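You operate a simulated robot arm through the tools that you are given. There is no shell and no other tool. Be economical: measure what you need, move in short steps, check, and stop when the job is done.

You run a simulated two-armed robot. Do the job below in one go: nothing can be reset, and whatever is moved stays where it is left.

JOB
Try the blue pump's lever, then tag the pump READY from the grey strip.
Fine: lever right open, then shut; the REPAIR tag goes on the strip's free peg.

The check looks at the end state, three seconds after you hand in, the way a careful person would. Anything else that was tipped, shoved, dropped, spilled or broken makes it a failure.

ROBOT AND FRAMES
Two 7-joint arms with fingered hands on one trunk, on a base that drives. Base frame: it is fixed to the floor where the robot stands at the start and does not move with it; the origin is under the middle of the robot, x ahead of it, y to its left, z up; the surface under the hand at the start is at about z = 75. Units: cm, rad, N and s.
The left shoulder is at the start at [8.5, 17.4, 92], the right one opposite. With the tool pointing down near the work surface each hand reaches from about 32 to 78 cm from the robot's upright axis, wherever it stands, measured 20 degrees to its own side. Places, roughly: lever on the blue pump [50, -10, 50]; lever on the white pump [50, -90, 120]; lever on the yellow pump [-10, 170, 70]; peg [40, -30, 70]; peg on the blue pump [50, 10, 60]; tag [-25, 150, 75]. Payload 3.8 kg a hand.
The tool frame of a hand sits at the grasp point between the pads (the TCP): z along the fingers, y along the line on which they close. The tips reach 2.6 cm beyond it. The gripper opens to 13.2 cm. The gripper's body begins 7.3 cm behind the TCP. The gripper is a hand of 3 fingers: y runs from the thumb to the fingers, the wrist lies at [0, 0, -22.4] in the tool frame, and closing takes about 1.5 s.
Orientation is that of the tool frame in the base frame, as a unit quaternion [x, y, z, w]. With the fingers straight down and closing along the base's y, the tool's x points along the base's -x, its y along +y and its z along -z.

CONTROLS
- The arms move only by the tool drive_tool. It takes "left_series", "right_series" or both (then of equal length, played together; a hand with none holds still); each is a list of rows, each a list of 3 entries, a list of its own where there are three numbers: the turn, a rotation vector about the base's x, y, z in degrees, then the shift along the base's x, y, z in cm, then the opening in per cent of the stroke, from 0 (shut) to 100 (fully open). In form: [[[wx, wy, wz], [tx, ty, tz], claw], ...]. A call has 1 to 8 rows; each row is the pose to reach, as a shift and turn from the pose commanded when the call began. A row lasts 0.2 s, in which the tool goes at most 5 cm and 0.15 rad; a call with a longer step from one row to the next is refused whole, and so is a gripper value outside its range. A pose out of reach is approached as far as the arm can. The call stops where the force on the tool passes 40 N (or 10 N more than at its start, if that is more) or the arm is blocked; 0.2 s more then pass. The fingers move at their own pace (about 10.8 cm/s each) and stop on an object; they squeeze with about 33 N. The grip force told is the motor's: it shows also when the fingers shut on nothing. Time passes only in rows, and 0.2 s behind the last, so rows that repeat a pose let the fingers close. The reply holds the time, the measured pose of the TCP, the force on the tool along the base axes, the opening and the grip force, in the units named above and with some noise, with the torque about the TCP (base axes, N m) and any sound that the robot's microphone picked up.
- Cameras (640 x 400 px; columns grow to the right, rows downward): "scene" is now at [17.28, -1.86, 82.22]; the picture's right is [-0.19, -0.98, 0.00], its down [-0.05, 0.01, -1.00] and it looks along [0.98, -0.19, -0.05] (base axes); focal length 214 px, centre (320, 200). "left" rides on the left gripper at [-6.2, 0.3, -9.2] in its tool frame; the picture's right is [-0.05, -1.00, 0.00], its down [0.83, -0.04, -0.56] and it looks along [0.55, -0.03, 0.83] (tool axes); focal length 230 px, centre (320, 200). "right" rides on the right gripper at [6.2, 0.3, -9.2] in its tool frame; the picture's right is [-0.05, 1.00, 0.00], its down [-0.83, -0.04, -0.56] and it looks along [-0.56, -0.03, 0.83] (tool axes); focal length 230 px, centre (320, 200).
- camera(camera): a new picture of that camera. The clock stands still meanwhile.
- raise_lower(by): slides the trunk up (or, below 0, down) by that many cm; the arms and the scene camera ride with it, the base frame stays. It gives what a move gives, with no picture.
- base_move(legs): drives the robot by 1 to 6 legs, each [ahead, left, turn to the left] in cm, cm and rad, along the robot's own axes; the way and the turn of a leg run together, so that a leg with both is an arc; at most 150 cm and 3.142 rad a leg. The arms and the cameras ride along, it lands a little off, and it stops where it bumps. It gives what a move gives.
- set_grasp(shape, hand): the hand has 3 fingers and takes this shape, open, in about a second: jaw (thumb against the fingers, like two jaws); tri (thumb and two fingers); tip (a fingertip pinch); poke (one finger out to press); point (the index stretched); flat (the hand flat); cup (the hand cupped); fist (a fist). The gripper value then closes the fingers along that shape, each until it touches; the sizes above hold for jaw. It gives what a move gives, with no picture.
- turn_head(pan, tilt): turns the head with the scene camera to pan (to the left, within 1.047 rad either way) and tilt (down, from -0.506 to 1.204), counted from straight ahead of the robot. It gives what a move gives.
- pixel_to_xyz(camera, pixels): for up to 12 pixels [column, row] of the newest picture of that camera ("zoom" is the newest enlarged one), the place [x, y, z] in the base frame of the surface seen there, good to about 0.2 cm. The clock stands still meanwhile.
- close_up(camera, box): a new picture of the part [left, top, right, bottom] of that camera's present view, enlarged. The clock stands still meanwhile.
- close_job(): hands the job in; it is judged then, once.

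Work in short steps. Measure before you move; look again where a grasp or a placing could have gone wrong, and mend it. You have 80 turns and 78 pictures in all, those below and enlarged ones among them. Open the grippers and draw the arms clear of the work before you hand the job in, unless the task says otherwise; then end with one line.

The tools are called after "Call:" as name(argument=value, ...) on one line, values as JSON. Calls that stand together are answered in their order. drive_tool: Moves the arms, as the interface text tells. Its arguments: {"type":"object","properties":{"left_series":{"type":"array"},"right_series":{"type":"array"}},"required":[]} The other tools are called the same way: raise_lower (by) slides the trunk up or down; set_grasp (shape, hand) gives the hand a shape; base_move (legs) drives the base; turn_head (pan, tilt) turns the head that bears the scene camera; camera (camera) takes a picture; pixel_to_xyz (camera, pixels) gives the place of the surface under pixels of a picture; close_up (camera, box) takes an enlarged picture of a part of a camera's view; close_job () hands the job in.

At the start:

```text
time: 0.0
left_position: [36.2, 8.74, 92.65]
left_tool_rot: [-0.002, 1.0, 0.0, 0.0]
left_wrist_force: [0.2, 0.2, 0.1]
left_torque: [0.0, 0.02, 0.0]
left_finger_gap: 13.19
left_gripper_force: 0.1
left_shape: jaw
right_position: [36.65, -24.25, 85.36]
right_tool_rot: [0.0, 1.0, 0.0, 0.0]
right_wrist_force: [-0.1, -0.2, -0.1]
right_torque: [-0.01, 0.03, -0.01]
right_finger_gap: 13.16
right_gripper_force: 0.0
right_shape: jaw
trunk travel left (down, up): [-22.5, 25.7]
robot x, y, heading: [-0.09, -0.22, -0.002]
head pan, tilt: [-0.188, 0.045]
```

scene: 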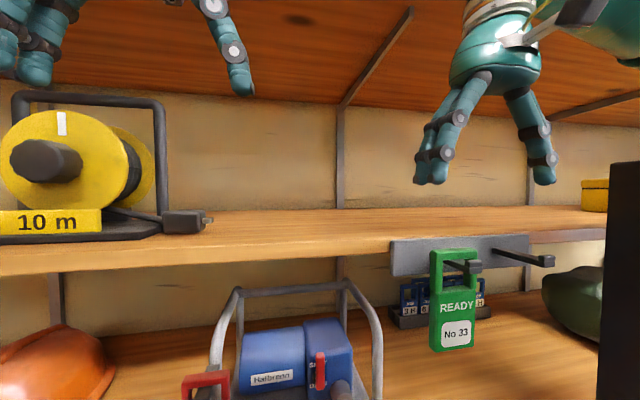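
right: 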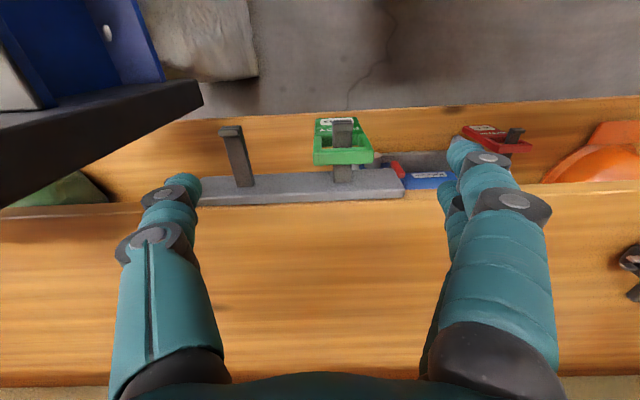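
left: 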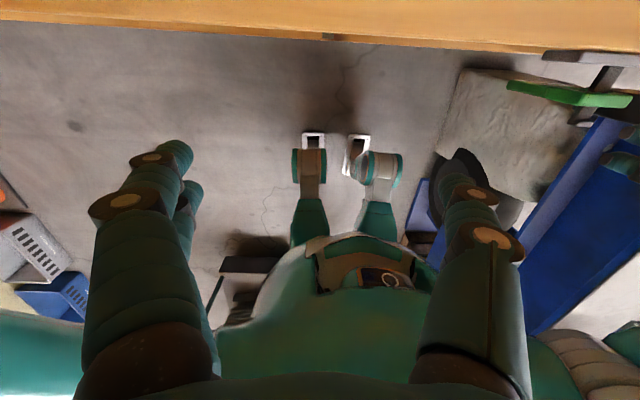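

The scene shows the blue pump low at (290,360), the green READY tag on the strip peg at (455,300), and a free peg at about (545,260). I tilt the head down to see the pump whole.

Call:
turn_head(pan=-0.1, tilt=0.55)

Call:
camera(camera="scene")

```text
time: 0.9
left_position: [36.25, 8.76, 92.68]
left_tool_rot: [0.0, 1.0, 0.0, 0.0]
left_wrist_force: [0.0, -0.1, 0.1]
left_torque: [-0.04, -0.01, 0.01]
left_finger_gap: 13.2
left_gripper_force: 0.1
left_shape: jaw
right_position: [36.66, -24.25, 85.42]
right_tool_rot: [0.001, 1.0, 0.0, 0.001]
right_wrist_force: [0.1, 0.4, -0.7]
right_torque: [-0.04, -0.03, 0.04]
right_finger_gap: 13.2
right_gripper_force: 0.1
right_shape: jaw
trunk travel left (down, up): [-22.5, 25.7]
robot x, y, heading: [-0.11, -0.31, -0.001]
head pan, tilt: [-0.099, 0.55]
```

```text
74 pictures are left
```

scene: 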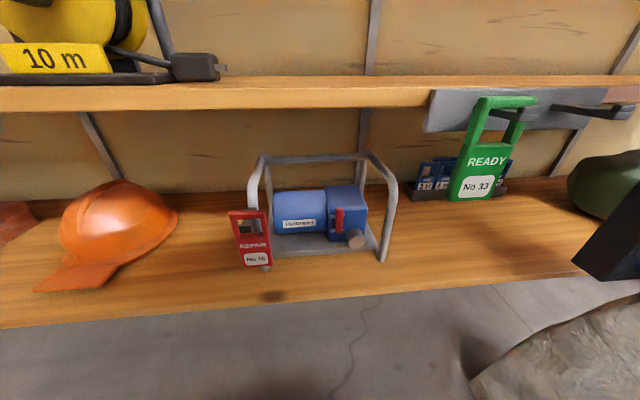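

The pump is at (320,210), its red lever at (339,220), REPAIR tag at (250,238). I enlarge the pump and the strip.

Call:
close_up(camera="scene", box=[220, 140, 412, 280])

Call:
pixel_to_xyz(camera="zoom", pixels=[[400, 220], [400, 250], [400, 290], [450, 320], [250, 280], [60, 240], [110, 240], [70, 380], [150, 390], [100, 300], [560, 380], [130, 70]])

Call:
close_up(camera="scene", box=[400, 70, 640, 220])

```text
2.86 times, centred on (316, 210) of scene
```

zoom: 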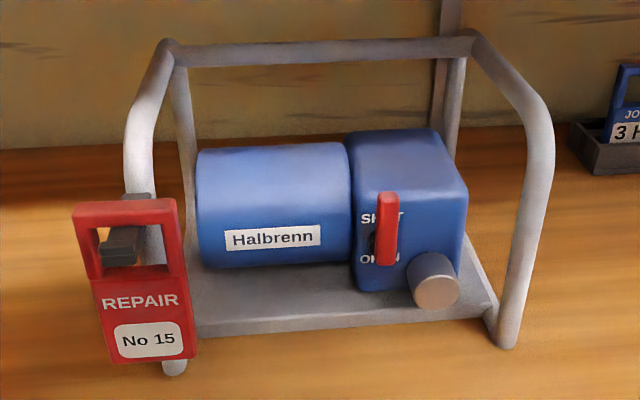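

```text
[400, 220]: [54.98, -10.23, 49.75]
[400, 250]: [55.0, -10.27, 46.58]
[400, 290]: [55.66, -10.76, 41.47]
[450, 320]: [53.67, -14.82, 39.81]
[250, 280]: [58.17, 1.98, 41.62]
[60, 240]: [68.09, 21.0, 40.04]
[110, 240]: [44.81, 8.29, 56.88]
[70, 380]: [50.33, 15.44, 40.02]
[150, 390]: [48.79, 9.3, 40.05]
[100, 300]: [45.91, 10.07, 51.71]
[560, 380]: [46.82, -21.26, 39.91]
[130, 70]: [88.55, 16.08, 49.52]
```

```text
2.67 times, centred on (520, 145) of scene
```

zoom: 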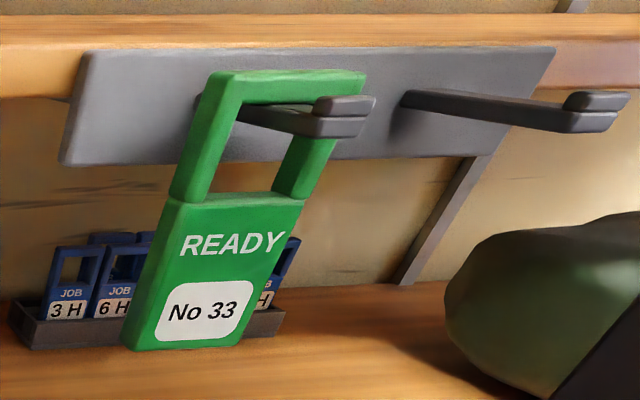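

I measure the strip and the tags, then zoom further on the lever.

Call:
pixel_to_xyz(camera="zoom", pixels=[[340, 128], [345, 103], [300, 120], [300, 80], [595, 122], [595, 100], [420, 97], [520, 112], [210, 330], [190, 150], [300, 180], [110, 110]])

Call:
close_up(camera="scene", box=[310, 185, 374, 225])

Call:
close_up(camera="scene", box=[220, 195, 300, 280])

Call:
pixel_to_xyz(camera="zoom", pixels=[[90, 110], [180, 90], [180, 160], [200, 80], [110, 300], [270, 300], [120, 130]])

```text
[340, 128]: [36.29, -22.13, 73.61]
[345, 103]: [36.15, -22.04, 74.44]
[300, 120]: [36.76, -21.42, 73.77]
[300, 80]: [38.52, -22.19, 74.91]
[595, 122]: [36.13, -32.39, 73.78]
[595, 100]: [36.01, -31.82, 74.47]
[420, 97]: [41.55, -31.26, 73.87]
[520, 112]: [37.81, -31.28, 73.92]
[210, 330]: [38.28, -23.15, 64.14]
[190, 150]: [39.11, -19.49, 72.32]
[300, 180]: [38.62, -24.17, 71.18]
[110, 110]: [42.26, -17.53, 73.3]
```

```text
10.00 times, centred on (342, 205) of scene
```

zoom: 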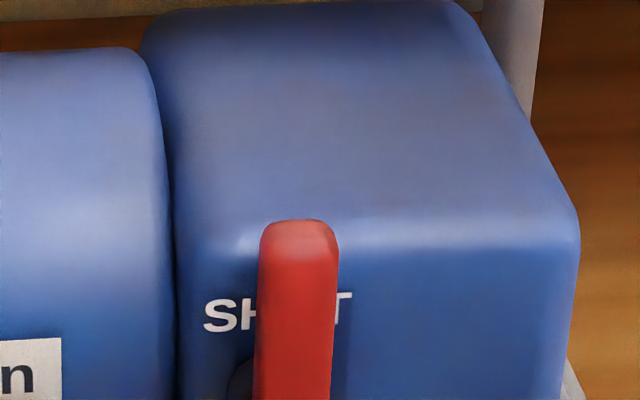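

```text
4.71 times, centred on (260, 238) of scene
```

zoom: 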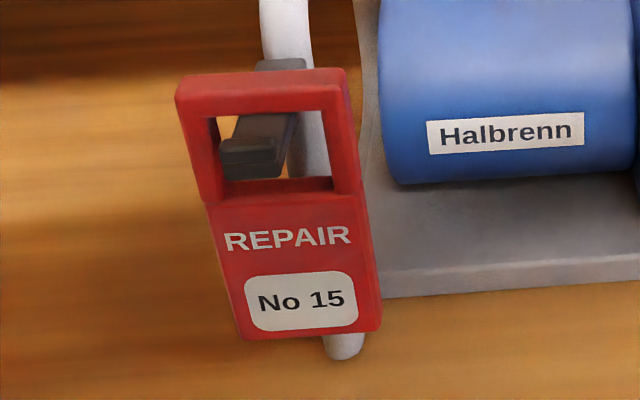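

```text
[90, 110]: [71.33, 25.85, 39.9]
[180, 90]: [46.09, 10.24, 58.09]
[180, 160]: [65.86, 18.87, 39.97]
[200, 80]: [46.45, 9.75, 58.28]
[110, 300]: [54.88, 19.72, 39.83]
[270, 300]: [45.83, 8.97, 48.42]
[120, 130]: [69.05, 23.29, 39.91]
```

I need the lever's lower half and hub; another close-up with points.

Call:
close_up(camera="scene", box=[318, 195, 382, 250])

Call:
pixel_to_xyz(camera="zoom", pixels=[[215, 110], [215, 200], [215, 280], [210, 320], [150, 220], [100, 220], [300, 200], [400, 340], [330, 340], [470, 340], [350, 80], [180, 100]])

```text
7.27 times, centred on (350, 222) of scene
```

zoom: 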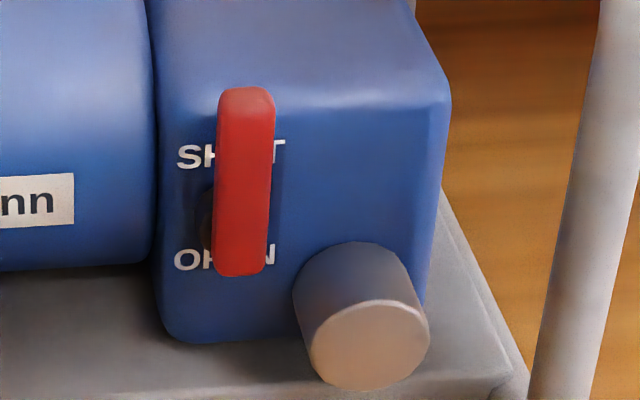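

```text
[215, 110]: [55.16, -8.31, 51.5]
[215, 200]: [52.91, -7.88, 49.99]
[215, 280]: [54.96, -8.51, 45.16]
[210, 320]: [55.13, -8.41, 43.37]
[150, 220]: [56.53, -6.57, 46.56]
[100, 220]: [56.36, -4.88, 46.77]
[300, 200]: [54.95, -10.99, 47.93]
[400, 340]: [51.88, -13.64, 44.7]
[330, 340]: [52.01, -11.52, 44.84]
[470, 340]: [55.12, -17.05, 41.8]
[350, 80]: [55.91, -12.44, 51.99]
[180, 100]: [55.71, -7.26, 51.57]
```

Lever spans (245,90)–(240,275) in this zoom; I sample it.

Call:
pixel_to_xyz(camera="zoom", pixels=[[245, 95], [245, 112], [245, 150], [242, 200], [240, 250], [238, 270], [225, 200], [265, 200], [225, 250], [260, 250], [206, 215], [272, 240]])

```text
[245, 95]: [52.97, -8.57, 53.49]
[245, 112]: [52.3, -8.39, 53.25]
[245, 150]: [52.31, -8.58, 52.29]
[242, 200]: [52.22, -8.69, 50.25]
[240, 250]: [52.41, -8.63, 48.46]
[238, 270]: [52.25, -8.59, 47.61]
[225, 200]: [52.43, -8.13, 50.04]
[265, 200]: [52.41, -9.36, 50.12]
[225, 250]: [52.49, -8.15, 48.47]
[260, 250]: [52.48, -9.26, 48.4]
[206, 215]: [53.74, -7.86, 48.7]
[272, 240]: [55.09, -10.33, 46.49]
```

Lever pivots near [.., -8.7, 48.5] and points up at SHUT; OPEN is printed below it. Before moving arms, I look to the right for the dark obstacle at the right edge.

Call:
turn_head(pan=-0.9, tilt=0.6)

Call:
camera(camera="scene")

Call:
pixel_to_xyz(camera="scene", pixels=[[320, 150], [320, 250], [250, 200], [200, 250], [400, 200], [450, 300], [150, 150]])

```text
time: 2.1
left_position: [36.1, 8.67, 92.65]
left_tool_rot: [-0.001, 1.0, 0.0, 0.0]
left_wrist_force: [0.2, 0.1, -0.7]
left_torque: [-0.01, 0.0, 0.01]
left_finger_gap: 13.19
left_gripper_force: 0.0
left_shape: jaw
right_position: [36.71, -24.08, 85.27]
right_tool_rot: [0.001, 1.0, 0.0, 0.0]
right_wrist_force: [0.3, 0.2, 0.9]
right_torque: [-0.01, -0.02, -0.03]
right_finger_gap: 13.21
right_gripper_force: 0.0
right_shape: jaw
trunk travel left (down, up): [-22.5, 25.7]
robot x, y, heading: [0.09, -0.27, -0.001]
head pan, tilt: [-0.901, 0.6]
```

```text
68 pictures are left
```

scene: 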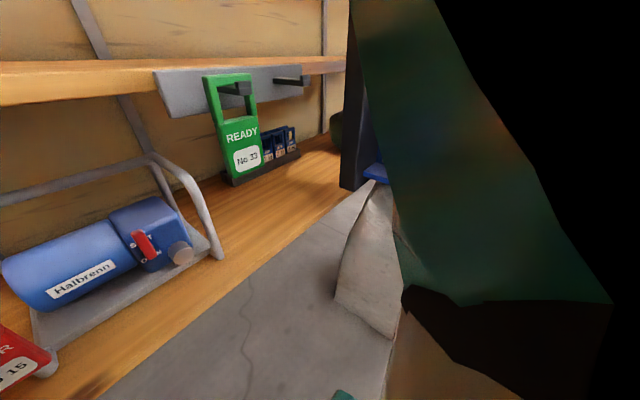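

```text
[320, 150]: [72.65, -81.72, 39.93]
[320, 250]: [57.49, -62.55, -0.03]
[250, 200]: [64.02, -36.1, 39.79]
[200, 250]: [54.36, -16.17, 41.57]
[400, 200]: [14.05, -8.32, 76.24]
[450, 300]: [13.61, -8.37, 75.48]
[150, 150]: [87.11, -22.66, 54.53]
```

The right arm blocks much. I measure the dark panel at (355,120) and blue ledge (375,172).

Call:
pixel_to_xyz(camera="scene", pixels=[[355, 60], [355, 120], [355, 180], [375, 172], [370, 220], [345, 185], [352, 30], [365, 100]])

Call:
camera(camera="right")

Call:
pixel_to_xyz(camera="right", pixels=[[100, 120], [190, 95], [100, 50], [20, 80], [20, 190], [150, 40], [220, 60], [560, 250], [230, 135], [240, 180]])

```text
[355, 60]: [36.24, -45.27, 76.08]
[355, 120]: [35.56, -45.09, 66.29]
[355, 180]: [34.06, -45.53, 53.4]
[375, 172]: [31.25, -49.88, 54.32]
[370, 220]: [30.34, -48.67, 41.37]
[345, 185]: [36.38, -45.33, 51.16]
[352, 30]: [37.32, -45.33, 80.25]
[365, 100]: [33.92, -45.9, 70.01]
```

```text
67 pictures are left
```

right: 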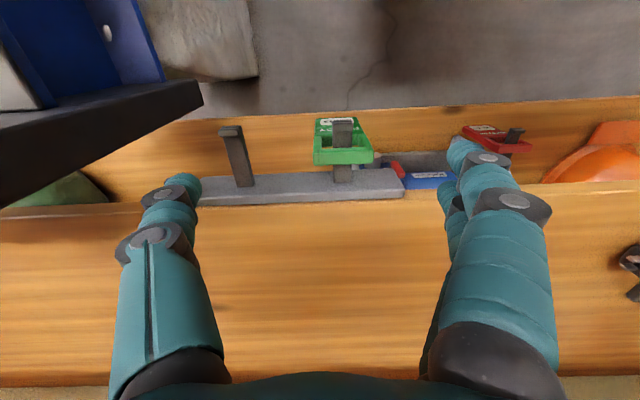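

```text
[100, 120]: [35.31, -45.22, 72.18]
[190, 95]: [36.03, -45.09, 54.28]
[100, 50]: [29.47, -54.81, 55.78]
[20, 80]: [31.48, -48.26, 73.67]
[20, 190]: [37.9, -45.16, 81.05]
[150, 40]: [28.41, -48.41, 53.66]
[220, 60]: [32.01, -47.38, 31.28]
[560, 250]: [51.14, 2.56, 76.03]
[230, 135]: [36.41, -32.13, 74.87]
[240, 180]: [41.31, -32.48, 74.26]
```

A dark upright stands at x≈34–38, y<−45, so I want to stand further back. I measure what lies behind the robot in the left camera picture.

Call:
camera(camera="left")

Call:
pixel_to_xyz(camera="left", pixels=[[240, 265], [225, 300], [60, 260], [60, 300], [20, 230], [410, 240], [420, 200], [480, 150], [590, 200], [480, 250], [620, 340], [240, 240]])

```text
66 pictures are left
```

left: 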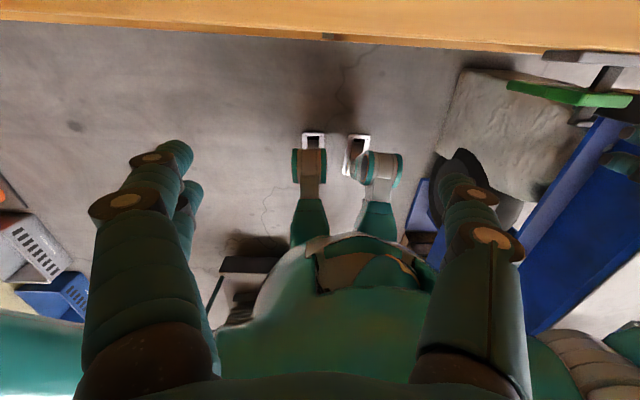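

```text
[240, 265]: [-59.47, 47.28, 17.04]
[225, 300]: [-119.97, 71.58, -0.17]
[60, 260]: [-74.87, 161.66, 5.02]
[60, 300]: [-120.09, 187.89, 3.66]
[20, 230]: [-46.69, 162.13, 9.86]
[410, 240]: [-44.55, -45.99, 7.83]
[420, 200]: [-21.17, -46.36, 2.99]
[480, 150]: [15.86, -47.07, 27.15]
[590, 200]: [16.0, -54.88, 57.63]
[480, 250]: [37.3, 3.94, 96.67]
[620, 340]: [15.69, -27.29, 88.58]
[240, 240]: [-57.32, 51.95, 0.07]
```

Trolley lies at y<−47 on the right; behind within |y|<40 is free. I back off 18 cm and shift 8 cm left.

Call:
base_move(legs=[[-18, 0, 0], [0, 8, 0]])

Call:
raise_lower(by=-15)

Call:
turn_head(pan=-0.25, tilt=0.4)

Call:
camera(camera="scene")

```text
time: 4.6
left_position: [18.18, 16.8, 92.75]
left_tool_rot: [-0.001, 1.0, -0.001, 0.0]
left_wrist_force: [-0.4, -0.2, 0.8]
left_torque: [0.0, 0.02, -0.04]
left_finger_gap: 13.18
left_gripper_force: 0.0
left_shape: jaw
right_position: [18.75, -16.07, 85.45]
right_tool_rot: [0.0, 1.0, -0.001, 0.0]
right_wrist_force: [-0.1, -0.4, -0.7]
right_torque: [-0.02, 0.02, -0.01]
right_finger_gap: 13.2
right_gripper_force: 0.0
right_shape: jaw
trunk travel left (down, up): [-22.5, 25.7]
robot x, y, heading: [-18.17, 7.92, -0.004]
head pan, tilt: [-0.901, 0.6]
```

```text
time: 6.3
left_position: [17.78, 17.34, 77.87]
left_tool_rot: [-0.001, 1.0, -0.006, 0.003]
left_wrist_force: [0.7, -0.5, -0.3]
left_torque: [0.03, -0.01, 0.03]
left_finger_gap: 13.18
left_gripper_force: 0.1
left_shape: jaw
right_position: [18.39, -15.66, 70.96]
right_tool_rot: [0.002, 1.0, -0.005, 0.007]
right_wrist_force: [-0.1, -1.0, -0.7]
right_torque: [-0.01, -0.01, 0.02]
right_finger_gap: 13.21
right_gripper_force: 0.0
right_shape: jaw
trunk travel left (down, up): [-7.5, 40.7]
robot x, y, heading: [-17.69, 8.31, -0.002]
head pan, tilt: [-0.901, 0.6]
```

```text
time: 7.3
left_position: [17.86, 17.37, 77.73]
left_tool_rot: [-0.001, 1.0, -0.005, 0.002]
left_wrist_force: [-0.1, -0.9, 1.1]
left_torque: [0.01, 0.03, 0.03]
left_finger_gap: 13.2
left_gripper_force: 0.1
left_shape: jaw
right_position: [18.31, -15.56, 71.06]
right_tool_rot: [0.002, 1.0, -0.006, 0.007]
right_wrist_force: [0.3, 0.4, -0.3]
right_torque: [-0.01, -0.01, 0.02]
right_finger_gap: 13.19
right_gripper_force: 0.2
right_shape: jaw
trunk travel left (down, up): [-7.5, 40.7]
robot x, y, heading: [-17.98, 8.41, 0.004]
head pan, tilt: [-0.25, 0.4]
```

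```text
65 pictures are left
```

scene: 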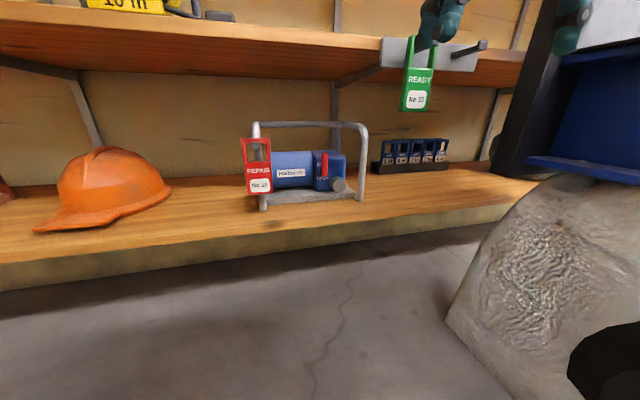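

The view is clear: lever at (325,165), all else standing. I rotate the right hand to point forward, in two calls, ending near [35,−9,57] in front of the shelf.

Call:
drive_tool(right_series=[[[0, -8, 0], [1.5, 0.5, -1.5], 100], [[0, -16, 0], [3, 1, -3], 100], [[0, -24, 0], [4.5, 1.5, -4.5], 100], [[0, -32, 0], [6, 2, -6], 100], [[0, -40, 0], [7.5, 2.5, -7.5], 100], [[0, -48, 0], [9, 3, -9], 100]])

Call:
drive_tool(right_series=[[[0, -8, 0], [1.5, 0.5, -1.5], 100], [[0, -16, 0], [3, 1, -2.5], 100], [[0, -24, 0], [4.5, 1.5, -3.5], 100], [[0, -32, 0], [6, 2, -4.5], 100], [[0, -38, 0], [7, 2.5, -5], 100], [[0, -42, 0], [8, 3, -5], 100]])

Call:
set_grasp(shape="poke", hand="right")

Call:
camera(camera="scene")

Call:
camera(camera="right")

```text
time: 8.7
left_position: [18.29, 16.68, 77.46]
left_tool_rot: [0.001, 1.0, -0.001, 0.0]
left_wrist_force: [-0.2, 0.2, 0.1]
left_torque: [-0.06, 0.0, -0.02]
left_finger_gap: 13.17
left_gripper_force: 0.0
left_shape: jaw
right_position: [38.58, -12.95, 62.13]
right_tool_rot: [0.001, 0.914, -0.002, 0.406]
right_wrist_force: [-0.2, 0.6, 0.5]
right_torque: [0.0, 0.02, -0.02]
right_finger_gap: 13.2
right_gripper_force: 0.1
right_shape: jaw
right hand out of reach, approached as far as the arm can: row 1, 2, 3, 4, 5, 6
trunk travel left (down, up): [-7.5, 40.7]
robot x, y, heading: [-18.1, 7.75, -0.01]
head pan, tilt: [-0.25, 0.4]
```

```text
time: 10.1
left_position: [18.25, 16.73, 77.64]
left_tool_rot: [-0.001, 1.0, 0.0, 0.0]
left_wrist_force: [0.2, 0.2, -0.2]
left_torque: [0.0, -0.02, 0.0]
left_finger_gap: 13.21
left_gripper_force: 0.1
left_shape: jaw
right_position: [46.74, -9.64, 57.21]
right_tool_rot: [0.001, 0.706, -0.001, 0.708]
right_wrist_force: [0.8, -0.1, -0.3]
right_torque: [-0.02, -0.03, 0.0]
right_finger_gap: 13.21
right_gripper_force: 0.0
right_shape: jaw
trunk travel left (down, up): [-7.5, 40.7]
robot x, y, heading: [-18.04, 7.9, -0.001]
head pan, tilt: [-0.25, 0.4]
```

```text
time: 11.0
left_position: [18.11, 16.75, 77.76]
left_tool_rot: [-0.001, 1.0, 0.0, -0.001]
left_wrist_force: [-0.6, -0.3, 0.3]
left_torque: [0.01, -0.03, 0.01]
left_finger_gap: 13.18
left_gripper_force: 0.0
left_shape: jaw
right_position: [46.71, -9.68, 57.21]
right_tool_rot: [0.0, 0.707, 0.0, 0.707]
right_wrist_force: [0.9, 1.4, -0.8]
right_torque: [0.04, 0.01, -0.01]
right_finger_gap: 0.0
right_gripper_force: 0.1
right_shape: poke
trunk travel left (down, up): [-7.5, 40.7]
robot x, y, heading: [-18.15, 8.07, -0.004]
head pan, tilt: [-0.25, 0.4]
```

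```text
64 pictures are left
```

scene: 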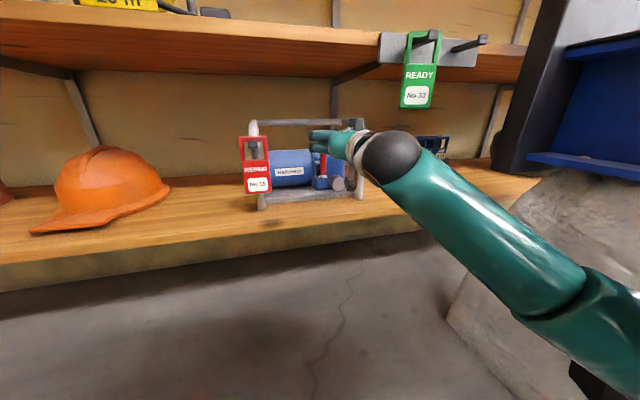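

```text
63 pictures are left
```

right: 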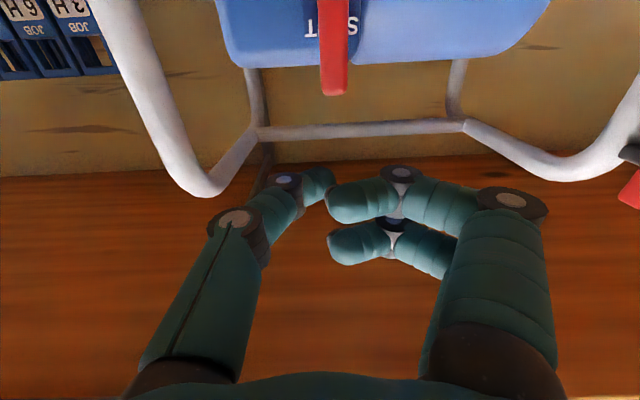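

The hand is at x=46.7, above the lever. I check the elbow's clearance from trolley and the shape of the fingers.

Call:
pixel_to_xyz(camera="scene", pixels=[[540, 290], [590, 310], [620, 330], [480, 260], [520, 330], [450, 310], [520, 270]])

Call:
pixel_to_xyz(camera="right", pixels=[[320, 185], [335, 205], [335, 245], [400, 170], [510, 200], [285, 180], [240, 220], [333, 90], [333, 10], [333, 50]])

Call:
close_up(camera="scene", box=[230, 100, 390, 220])

```text
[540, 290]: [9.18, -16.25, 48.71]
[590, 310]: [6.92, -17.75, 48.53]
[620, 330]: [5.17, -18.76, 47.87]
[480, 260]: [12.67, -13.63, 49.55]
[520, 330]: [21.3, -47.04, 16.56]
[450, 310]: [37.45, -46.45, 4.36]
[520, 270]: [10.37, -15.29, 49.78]
```

```text
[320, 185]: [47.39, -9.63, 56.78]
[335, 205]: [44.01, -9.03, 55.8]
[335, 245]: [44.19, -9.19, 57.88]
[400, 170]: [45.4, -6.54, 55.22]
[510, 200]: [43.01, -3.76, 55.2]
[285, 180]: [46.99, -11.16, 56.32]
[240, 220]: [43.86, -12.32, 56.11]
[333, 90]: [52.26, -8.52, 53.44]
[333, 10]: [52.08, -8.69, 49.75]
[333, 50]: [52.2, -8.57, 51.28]
```

```text
3.33 times, centred on (310, 160) of scene
```

zoom: 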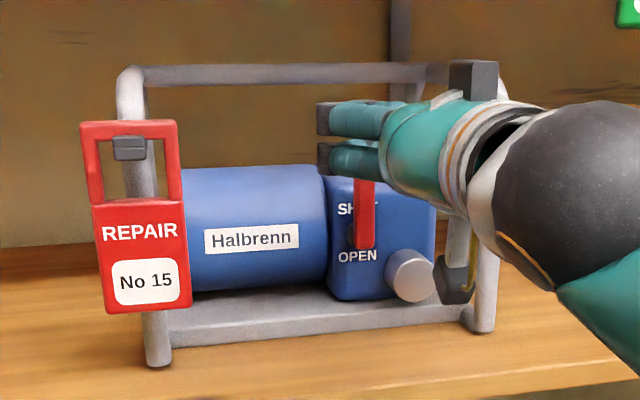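

Elbow is well clear of the trolley. The jaw straddling the lever loosely lets me push both ways, so I set jaw, narrow to 4 cm, and bring it down in front of the lever.

Call:
set_grasp(shape="jaw", hand="right")

Call:
drive_tool(right_series=[[[0, 0, 0], [0, 0.3, -1.5], 30], [[0, 0, 0], [0, 0.6, -3], 30], [[0, 0, 0], [0, 0.95, -4.5], 30], [[0, 0, 0], [0, 0.95, -5.4], 30], [[0, 0, 0], [0, 0.95, -5.4], 30]])

Call:
camera(camera="right")

Call:
close_up(camera="scene", box=[230, 100, 390, 220])

```text
time: 11.9
left_position: [18.15, 16.72, 77.69]
left_tool_rot: [-0.001, 1.0, 0.0, -0.001]
left_wrist_force: [0.3, 0.2, 0.3]
left_torque: [0.0, 0.01, 0.0]
left_finger_gap: 13.18
left_gripper_force: 0.1
left_shape: jaw
right_position: [46.64, -9.66, 57.06]
right_tool_rot: [0.0, 0.707, 0.0, 0.707]
right_wrist_force: [-0.5, -0.4, -0.8]
right_torque: [-0.03, -0.01, 0.03]
right_finger_gap: 13.21
right_gripper_force: 0.1
right_shape: jaw
trunk travel left (down, up): [-7.5, 40.7]
robot x, y, heading: [-17.88, 7.73, 0.001]
head pan, tilt: [-0.25, 0.4]
```

```text
time: 13.1
left_position: [18.17, 16.72, 77.69]
left_tool_rot: [-0.001, 1.0, 0.0, 0.0]
left_wrist_force: [0.0, -0.4, 0.5]
left_torque: [0.01, 0.02, -0.01]
left_finger_gap: 13.17
left_gripper_force: 0.1
left_shape: jaw
right_position: [46.6, -8.59, 51.95]
right_tool_rot: [0.0, 0.707, 0.0, 0.707]
right_wrist_force: [0.5, 0.2, -0.6]
right_torque: [0.02, 0.0, -0.01]
right_finger_gap: 4.0
right_gripper_force: 0.0
right_shape: jaw
trunk travel left (down, up): [-7.5, 40.7]
robot x, y, heading: [-17.86, 7.72, 0.002]
head pan, tilt: [-0.25, 0.4]
```

```text
61 pictures are left
```

right: 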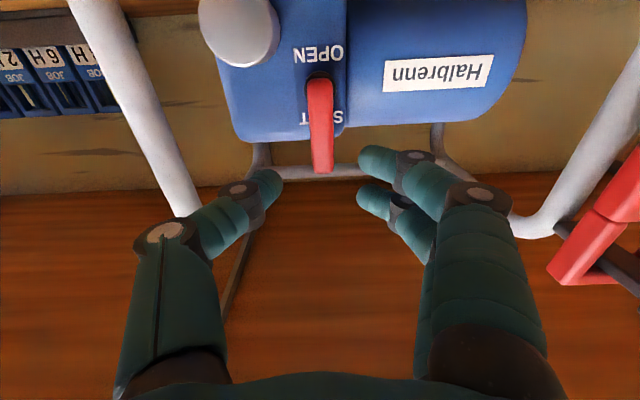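

```text
3.33 times, centred on (310, 160) of scene
```

zoom: 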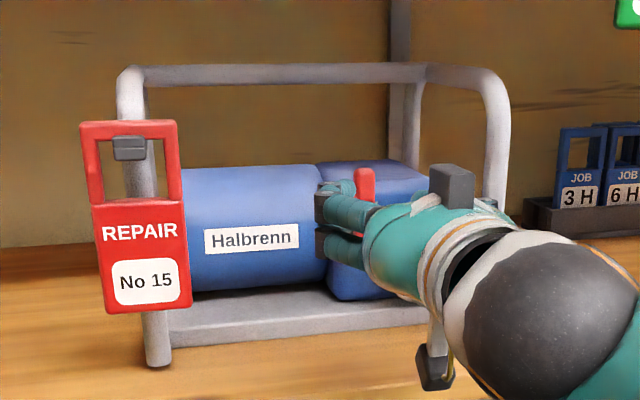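

The right camera shows the lever at (320,125) centred between fingers and thumb. I go forward 4.5 cm.

Call:
drive_tool(right_series=[[[0, 0, 0], [1.5, 0, 0], 30], [[0, 0, 0], [3, 0, 0], 30], [[0, 0, 0], [4, 0, 0], 30], [[0, 0, 0], [4.5, 0, 0], 30]])

Call:
drive_tool(right_series=[[[0, 0, 0], [0, 0.7, 0], 30], [[-4, 0, 0], [0, 1.4, 0], 30], [[-8, 0, 0], [0, 2.0, -0.1], 30]])

Call:
camera(camera="right")

```text
time: 14.1
left_position: [18.2, 16.75, 77.73]
left_tool_rot: [-0.001, 1.0, 0.0, 0.0]
left_wrist_force: [-0.2, 0.7, 0.1]
left_torque: [0.03, -0.02, 0.03]
left_finger_gap: 13.16
left_gripper_force: 0.0
left_shape: jaw
right_position: [51.15, -8.71, 51.82]
right_tool_rot: [0.0, 0.707, 0.0, 0.707]
right_wrist_force: [1.1, 0.4, 0.1]
right_torque: [0.02, -0.03, 0.0]
right_finger_gap: 4.0
right_gripper_force: 0.0
right_shape: jaw
trunk travel left (down, up): [-7.5, 40.7]
robot x, y, heading: [-17.88, 7.93, -0.003]
head pan, tilt: [-0.25, 0.4]
```

```text
time: 14.9
left_position: [18.28, 16.62, 77.62]
left_tool_rot: [-0.001, 1.0, 0.0, 0.0]
left_wrist_force: [0.3, -0.6, -0.1]
left_torque: [-0.05, -0.03, -0.03]
left_finger_gap: 13.18
left_gripper_force: 0.0
left_shape: jaw
right_position: [51.22, -6.85, 51.81]
right_tool_rot: [-0.05, 0.705, -0.05, 0.706]
right_wrist_force: [-0.8, -0.4, 0.8]
right_torque: [0.01, -0.01, 0.0]
right_finger_gap: 4.02
right_gripper_force: 0.1
right_shape: jaw
trunk travel left (down, up): [-7.5, 40.7]
robot x, y, heading: [-17.86, 7.89, -0.003]
head pan, tilt: [-0.25, 0.4]
```

```text
59 pictures are left
```

right: 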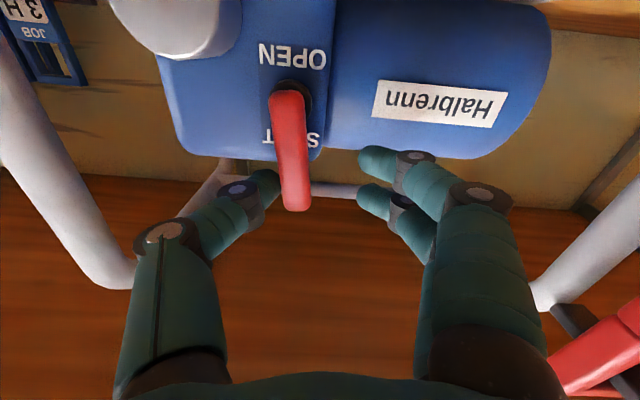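

Text and lever at (290,140) suggest the lever has just begun turning left at near-zero force. I follow the arc to about 40°, rolling the hand with it.

Call:
drive_tool(right_series=[[[-8, 0, 0], [0, 0.26, -0.44], 30], [[-16, 0, 0], [0, 0.63, -0.76], 30], [[-24, 0, 0], [0, 0.95, -1.14], 30], [[-32, 0, 0], [0, 1.22, -1.56], 30]])

Call:
camera(camera="right")

Call:
close_up(camera="scene", box=[230, 100, 390, 220])

```text
time: 15.9
left_position: [18.15, 16.74, 77.54]
left_tool_rot: [-0.001, 1.0, 0.0, 0.0]
left_wrist_force: [0.4, 0.6, 0.8]
left_torque: [0.0, 0.01, 0.01]
left_finger_gap: 13.16
left_gripper_force: 0.0
left_shape: jaw
right_position: [51.15, -5.46, 50.16]
right_tool_rot: [-0.243, 0.664, -0.242, 0.664]
right_wrist_force: [0.3, -1.0, 0.1]
right_torque: [0.01, -0.02, 0.0]
right_finger_gap: 4.02
right_gripper_force: 0.1
right_shape: jaw
trunk travel left (down, up): [-7.5, 40.7]
robot x, y, heading: [-17.94, 8.18, -0.002]
head pan, tilt: [-0.25, 0.4]
```

```text
58 pictures are left
```

right: 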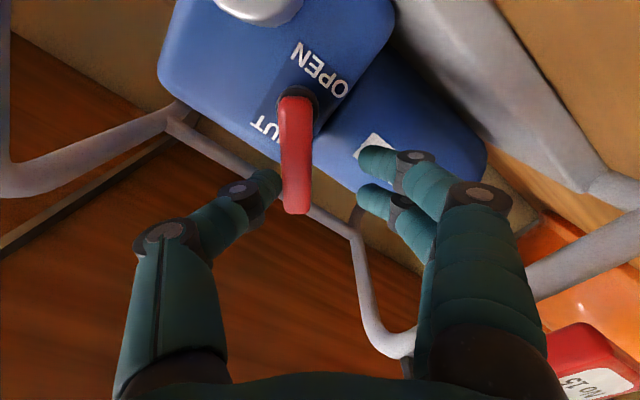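

```text
3.33 times, centred on (310, 160) of scene
```

zoom: 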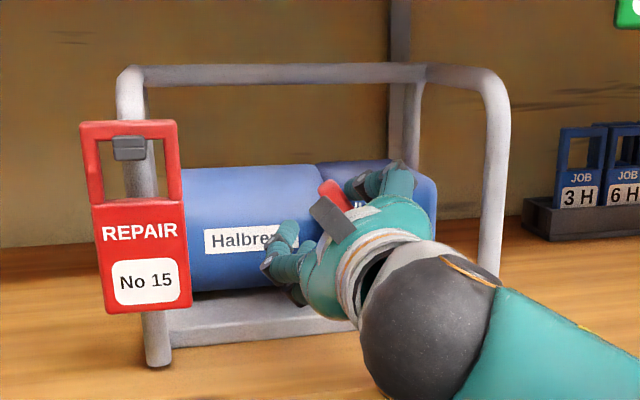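

Lever is following (about 40°, force ≈1 N). I continue the arc to 88°.

Call:
drive_tool(right_series=[[[-8, 0, 0], [0, 0.2, -0.45], 30], [[-16, 0, 0], [0, 0.35, -0.92], 30], [[-24, 0, 0], [0, 0.42, -1.41], 30], [[-32, 0, 0], [0, 0.42, -1.91], 30], [[-40, 0, 0], [0, 0.36, -2.4], 30], [[-48, 0, 0], [0, 0.23, -2.87], 30]])

Call:
camera(camera="right")

```text
time: 17.3
left_position: [18.15, 16.78, 77.65]
left_tool_rot: [-0.001, 1.0, 0.0, -0.001]
left_wrist_force: [-0.1, 0.6, -0.1]
left_torque: [0.02, 0.03, 0.01]
left_finger_gap: 13.2
left_gripper_force: 0.1
left_shape: jaw
right_position: [51.18, -5.44, 47.3]
right_tool_rot: [-0.492, 0.508, -0.492, 0.507]
right_wrist_force: [0.4, -0.3, 0.2]
right_torque: [-0.01, -0.02, 0.0]
right_finger_gap: 4.01
right_gripper_force: 0.0
right_shape: jaw
trunk travel left (down, up): [-7.5, 40.7]
robot x, y, heading: [-18.28, 7.7, 0.002]
head pan, tilt: [-0.25, 0.4]
```

```text
56 pictures are left
```

right: 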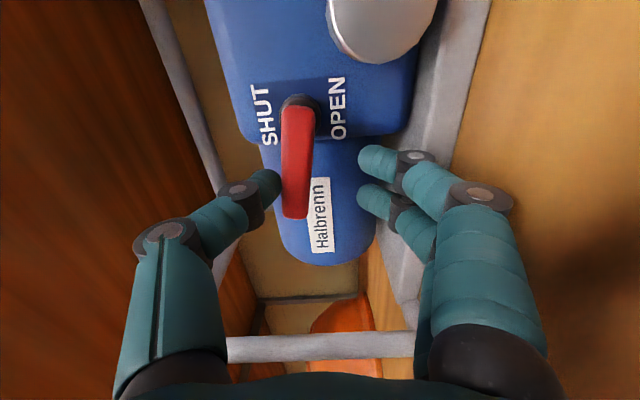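

Lever is horizontal now with no stop felt. I continue to 120°, well before the fingers could meet the outlet.

Call:
drive_tool(right_series=[[[-8, 0, 0], [0, -0.21, -0.46], 30], [[-16, 0, 0], [0, -0.46, -0.88], 30], [[-24, 0, 0], [0, -0.78, -1.27], 30], [[-32, 0, 0], [0, -1.14, -1.6], 30]])

Call:
camera(camera="right")

Call:
close_up(camera="scene", box=[230, 100, 390, 220])

```text
time: 18.3
left_position: [18.04, 16.69, 77.8]
left_tool_rot: [0.0, 1.0, 0.001, 0.002]
left_wrist_force: [-0.5, -0.6, -0.1]
left_torque: [0.02, 0.0, 0.0]
left_finger_gap: 13.19
left_gripper_force: 0.0
left_shape: jaw
right_position: [51.12, -6.88, 46.43]
right_tool_rot: [0.607, -0.353, 0.617, -0.354]
right_wrist_force: [-7.7, -17.8, 26.0]
right_torque: [1.14, -0.67, -0.16]
right_finger_gap: 5.47
right_gripper_force: 0.0
right_shape: jaw
trunk travel left (down, up): [-7.5, 40.7]
robot x, y, heading: [-18.09, 7.87, 0.002]
head pan, tilt: [-0.25, 0.4]
```

```text
55 pictures are left
```

right: 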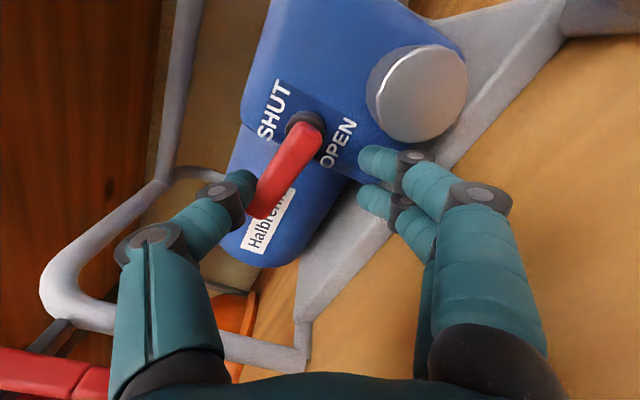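

```text
3.33 times, centred on (310, 160) of scene
```

zoom: 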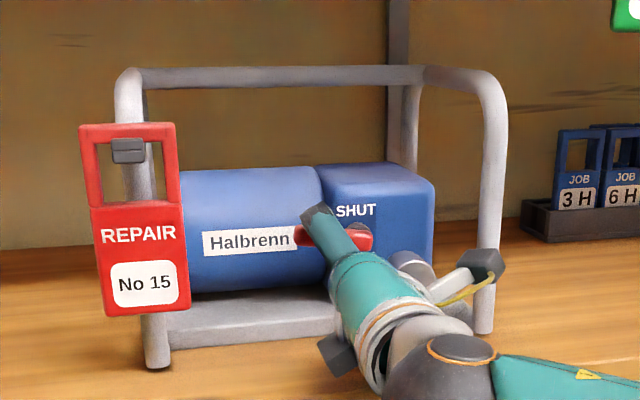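

The lever met its stop just past horizontal (force 32 N, thumb deflected). I back off immediately along the same arc to 88° and check lever and pump.

Call:
drive_tool(right_series=[[[8, 0, 0], [0, 0.36, 0.33], 30], [[16, 0, 0], [0, 0.68, 0.72], 30], [[24, 0, 0], [0, 0.93, 1.14], 30], [[32, 0, 0], [0, 1.14, 1.6], 30]])

Call:
camera(camera="right")

Call:
close_up(camera="scene", box=[230, 100, 390, 220])

Call:
pixel_to_xyz(camera="right", pixels=[[300, 110], [298, 150], [296, 200], [292, 120], [290, 210], [310, 210]])

```text
time: 19.3
left_position: [18.25, 16.78, 77.65]
left_tool_rot: [-0.001, 1.0, -0.001, 0.0]
left_wrist_force: [0.6, -0.3, 0.7]
left_torque: [-0.01, 0.03, -0.04]
left_finger_gap: 13.16
left_gripper_force: 0.0
left_shape: jaw
right_position: [51.06, -5.06, 47.07]
right_tool_rot: [-0.492, 0.509, -0.488, 0.511]
right_wrist_force: [-0.1, 0.4, 0.9]
right_torque: [0.02, -0.02, 0.01]
right_finger_gap: 4.11
right_gripper_force: 0.1
right_shape: jaw
trunk travel left (down, up): [-7.5, 40.7]
robot x, y, heading: [-17.69, 7.96, 0.004]
head pan, tilt: [-0.25, 0.4]
```

```text
53 pictures are left
```

right: 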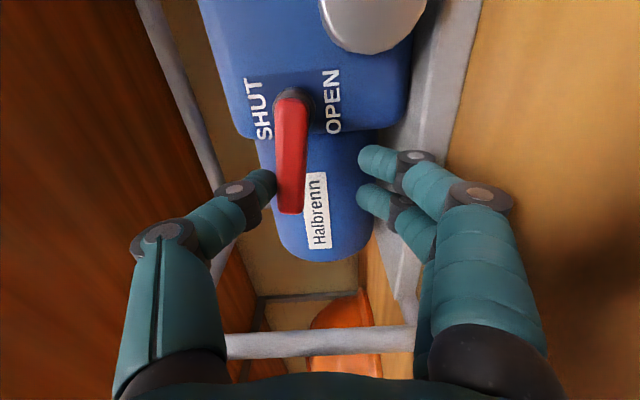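

```text
3.33 times, centred on (310, 160) of scene
```

zoom: 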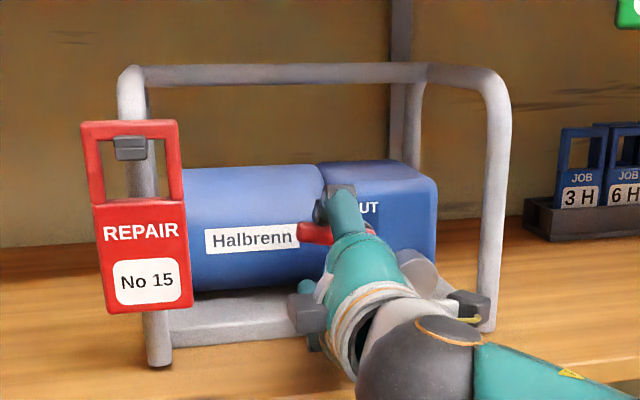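

```text
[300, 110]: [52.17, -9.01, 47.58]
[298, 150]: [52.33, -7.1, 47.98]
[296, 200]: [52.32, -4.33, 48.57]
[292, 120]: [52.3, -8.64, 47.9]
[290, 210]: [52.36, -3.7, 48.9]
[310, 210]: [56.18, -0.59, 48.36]
```

Lever is at about horizontal, the pump back where it was. I want the exact lever angle, so I enlarge the right camera view.

Call:
close_up(camera="right", box=[220, 50, 380, 230])

Call:
pixel_to_xyz(camera="zoom", pixels=[[265, 120], [265, 180], [265, 240], [265, 300], [250, 340], [230, 300], [290, 300], [250, 150], [290, 150]])

```text
2.22 times, centred on (300, 140) of right
```

zoom: 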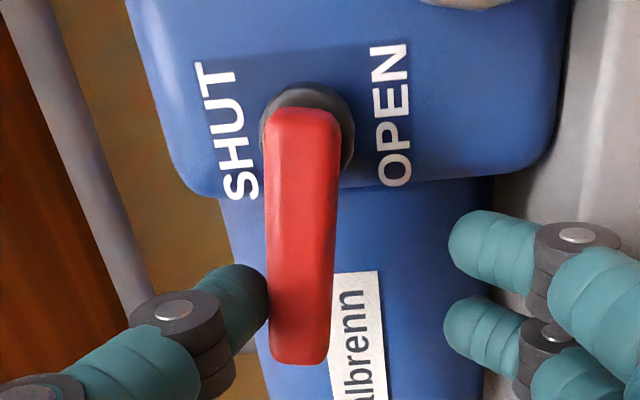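

```text
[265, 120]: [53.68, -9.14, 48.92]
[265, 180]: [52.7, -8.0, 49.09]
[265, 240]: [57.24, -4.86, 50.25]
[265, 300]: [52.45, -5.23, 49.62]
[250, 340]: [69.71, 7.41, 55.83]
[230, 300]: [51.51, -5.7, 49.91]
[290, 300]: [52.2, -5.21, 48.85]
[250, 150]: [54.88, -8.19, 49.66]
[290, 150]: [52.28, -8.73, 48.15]
```

The lever measures ~80° from vertical, with pusher at 88°. To be sure it sits at the stop, I press a little more in a small step and read the force.

Call:
drive_tool(right_series=[[[-4, 0, 0], [0, -0.1, -0.35], 30], [[-4, 0, 0], [0, -0.1, -0.35], 30]])

Call:
drive_tool(right_series=[[[-4, 0, 0], [0, -0.1, -0.35], 30], [[-4, 0, 0], [0, -0.1, -0.35], 30]])

Call:
drive_tool(right_series=[[[-4, 0, 0], [0, -0.1, -0.35], 30], [[-4, 0, 0], [0, -0.1, -0.35], 30]])

Call:
close_up(camera="right", box=[220, 50, 380, 230])

```text
time: 19.9
left_position: [18.23, 16.82, 77.7]
left_tool_rot: [-0.001, 1.0, 0.001, 0.0]
left_wrist_force: [0.7, -0.2, 0.7]
left_torque: [-0.01, -0.01, 0.01]
left_finger_gap: 13.2
left_gripper_force: 0.0
left_shape: jaw
right_position: [51.08, -5.39, 46.94]
right_tool_rot: [0.509, -0.491, 0.508, -0.491]
right_wrist_force: [-0.7, 1.5, 3.9]
right_torque: [-0.05, -0.08, 0.03]
right_finger_gap: 4.27
right_gripper_force: 0.0
right_shape: jaw
trunk travel left (down, up): [-7.5, 40.7]
robot x, y, heading: [-17.98, 7.87, 0.002]
head pan, tilt: [-0.25, 0.4]
```

```text
time: 20.5
left_position: [18.34, 16.7, 77.65]
left_tool_rot: [-0.001, 1.0, 0.0, 0.0]
left_wrist_force: [0.2, -0.7, 0.2]
left_torque: [0.0, -0.02, -0.02]
left_finger_gap: 13.19
left_gripper_force: 0.0
left_shape: jaw
right_position: [50.97, -5.54, 46.69]
right_tool_rot: [0.525, -0.473, 0.526, -0.473]
right_wrist_force: [0.0, -0.4, 5.6]
right_torque: [0.03, -0.13, -0.02]
right_finger_gap: 4.46
right_gripper_force: 0.1
right_shape: jaw
trunk travel left (down, up): [-7.5, 40.7]
robot x, y, heading: [-17.99, 8.47, -0.001]
head pan, tilt: [-0.25, 0.4]
```

```text
time: 21.1
left_position: [18.17, 16.82, 77.73]
left_tool_rot: [-0.001, 1.0, 0.0, 0.0]
left_wrist_force: [1.0, -0.5, 0.5]
left_torque: [-0.01, -0.01, 0.01]
left_finger_gap: 13.2
left_gripper_force: 0.0
left_shape: jaw
right_position: [51.13, -5.74, 46.35]
right_tool_rot: [0.54, -0.454, 0.544, -0.455]
right_wrist_force: [-3.5, -3.6, 9.5]
right_torque: [0.17, -0.29, -0.02]
right_finger_gap: 4.76
right_gripper_force: 0.0
right_shape: jaw
trunk travel left (down, up): [-7.5, 40.7]
robot x, y, heading: [-18.17, 8.19, 0.003]
head pan, tilt: [-0.25, 0.4]
```

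```text
2.22 times, centred on (300, 140) of right
```

zoom: 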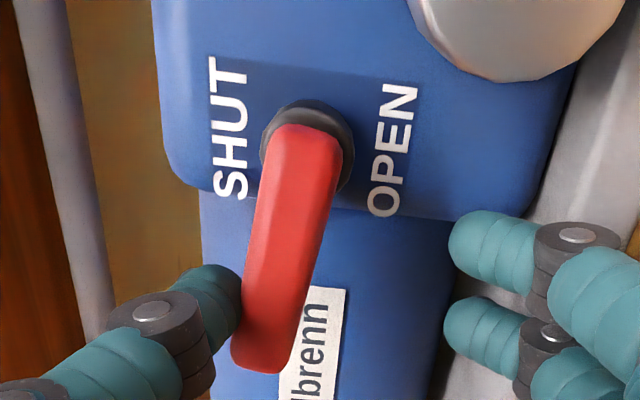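

Force rises from the first bit (4, 5.6, 10 N) with the lever unmoved: it is hard at the OPEN stop. Now I go back: release the thumb, then let the two fingers push the lever up.

Call:
drive_tool(right_series=[[[6, 0, 0], [0, 0.15, 0.5], 30], [[12, 0, 0], [0, 0.3, 1.05], 30]])

Call:
drive_tool(right_series=[[[4, 0, 0], [0, -0.05, 0.98], 30], [[8, 0, 0], [0, -0.2, 1.98], 30], [[8, 0, 0], [0, -0.33, 3.03], 30], [[16, 0, 0], [0, -0.61, 3.44], 30], [[24, 0, 0], [0, -0.95, 3.8], 30], [[32, 0, 0], [0, -1.34, 4.11], 30], [[40, 0, 0], [0, -1.77, 4.36], 30], [[48, 0, 0], [0, -2.23, 4.55], 30]])

Call:
camera(camera="right")

```text
time: 21.7
left_position: [18.19, 16.76, 77.56]
left_tool_rot: [-0.001, 1.0, 0.0, 0.0]
left_wrist_force: [-0.4, 0.2, 0.2]
left_torque: [-0.03, -0.02, 0.01]
left_finger_gap: 13.17
left_gripper_force: 0.1
left_shape: jaw
right_position: [51.08, -5.31, 47.28]
right_tool_rot: [-0.492, 0.509, -0.49, 0.509]
right_wrist_force: [-0.2, 0.7, 1.3]
right_torque: [-0.02, 0.0, 0.05]
right_finger_gap: 4.03
right_gripper_force: 0.1
right_shape: jaw
trunk travel left (down, up): [-7.5, 40.7]
robot x, y, heading: [-17.58, 8.21, -0.0]
head pan, tilt: [-0.25, 0.4]
```

```text
time: 23.5
left_position: [18.23, 16.71, 77.66]
left_tool_rot: [-0.002, 1.0, -0.001, -0.001]
left_wrist_force: [0.3, 0.1, 0.3]
left_torque: [0.02, 0.0, 0.0]
left_finger_gap: 13.2
left_gripper_force: 0.1
left_shape: jaw
right_position: [51.14, -7.63, 51.83]
right_tool_rot: [-0.24, 0.664, -0.24, 0.666]
right_wrist_force: [0.3, -0.1, 0.2]
right_torque: [0.02, 0.0, 0.01]
right_finger_gap: 4.05
right_gripper_force: 0.0
right_shape: jaw
trunk travel left (down, up): [-7.5, 40.7]
robot x, y, heading: [-17.92, 7.79, -0.003]
head pan, tilt: [-0.25, 0.4]
```

```text
49 pictures are left
```

right: 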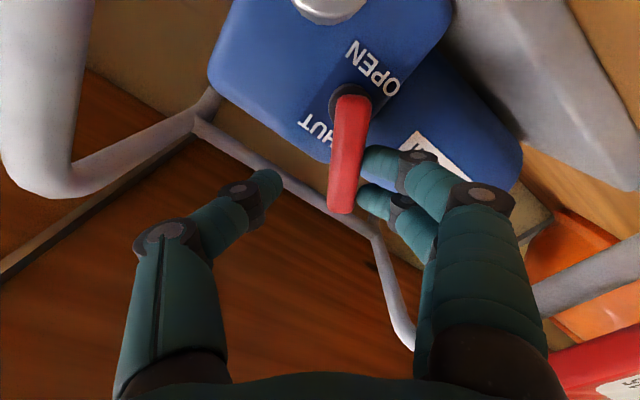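

The fingers carry the lever at about 40°. I continue to the upright SHUT position.

Call:
drive_tool(right_series=[[[8, 0, 0], [0, -0.47, 0.12], 30], [[16, 0, 0], [0, -0.97, 0.18], 30], [[24, 0, 0], [0, -1.46, 0.16], 30], [[32, 0, 0], [0, -1.95, 0.08], 30], [[40, 0, 0], [0, -2.42, -0.07], 30], [[40, 0, 0], [0, -2.42, -0.07], 30]])

Call:
drive_tool(right_series=[[[0, 0, 0], [0, -0.3, 0], 30], [[0, 0, 0], [0, -0.3, 0], 30]])

Call:
drive_tool(right_series=[[[0, 0, 0], [0, -0.3, 0], 30], [[0, 0, 0], [0, -0.3, 0], 30]])

Call:
camera(camera="right")

```text
time: 24.9
left_position: [18.17, 16.8, 77.59]
left_tool_rot: [0.0, 1.0, 0.001, 0.0]
left_wrist_force: [0.0, -0.6, -0.3]
left_torque: [0.0, -0.01, -0.01]
left_finger_gap: 13.19
left_gripper_force: 0.1
left_shape: jaw
right_position: [51.14, -9.87, 51.81]
right_tool_rot: [0.001, 0.707, 0.001, 0.707]
right_wrist_force: [0.6, 2.5, -0.6]
right_torque: [0.0, 0.03, 0.06]
right_finger_gap: 4.03
right_gripper_force: 0.0
right_shape: jaw
trunk travel left (down, up): [-7.5, 40.7]
robot x, y, heading: [-18.27, 8.11, 0.004]
head pan, tilt: [-0.25, 0.4]
```

```text
time: 25.5
left_position: [18.19, 16.78, 77.65]
left_tool_rot: [-0.001, 1.0, 0.001, 0.0]
left_wrist_force: [0.1, 0.3, 1.4]
left_torque: [-0.01, 0.01, 0.0]
left_finger_gap: 13.21
left_gripper_force: 0.1
left_shape: jaw
right_position: [51.12, -10.24, 51.81]
right_tool_rot: [-0.001, 0.707, 0.0, 0.707]
right_wrist_force: [-1.2, 5.3, -2.2]
right_torque: [-0.08, 0.06, 0.08]
right_finger_gap: 4.2
right_gripper_force: 0.1
right_shape: jaw
trunk travel left (down, up): [-7.5, 40.7]
robot x, y, heading: [-17.83, 7.86, -0.001]
head pan, tilt: [-0.25, 0.4]
```

```text
time: 26.1
left_position: [18.21, 16.76, 77.66]
left_tool_rot: [-0.001, 1.0, -0.001, 0.001]
left_wrist_force: [-0.3, 0.2, -0.7]
left_torque: [-0.01, 0.01, -0.03]
left_finger_gap: 13.21
left_gripper_force: 0.0
left_shape: jaw
right_position: [51.14, -10.44, 51.83]
right_tool_rot: [-0.001, 0.707, 0.0, 0.707]
right_wrist_force: [-1.7, 6.5, -3.0]
right_torque: [-0.08, 0.04, 0.18]
right_finger_gap: 4.4
right_gripper_force: 0.1
right_shape: jaw
trunk travel left (down, up): [-7.5, 40.7]
robot x, y, heading: [-18.51, 7.73, 0.002]
head pan, tilt: [-0.25, 0.4]
```

```text
48 pictures are left
```

right: 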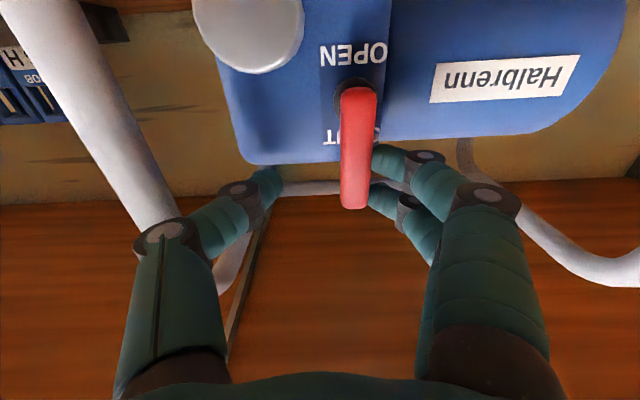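

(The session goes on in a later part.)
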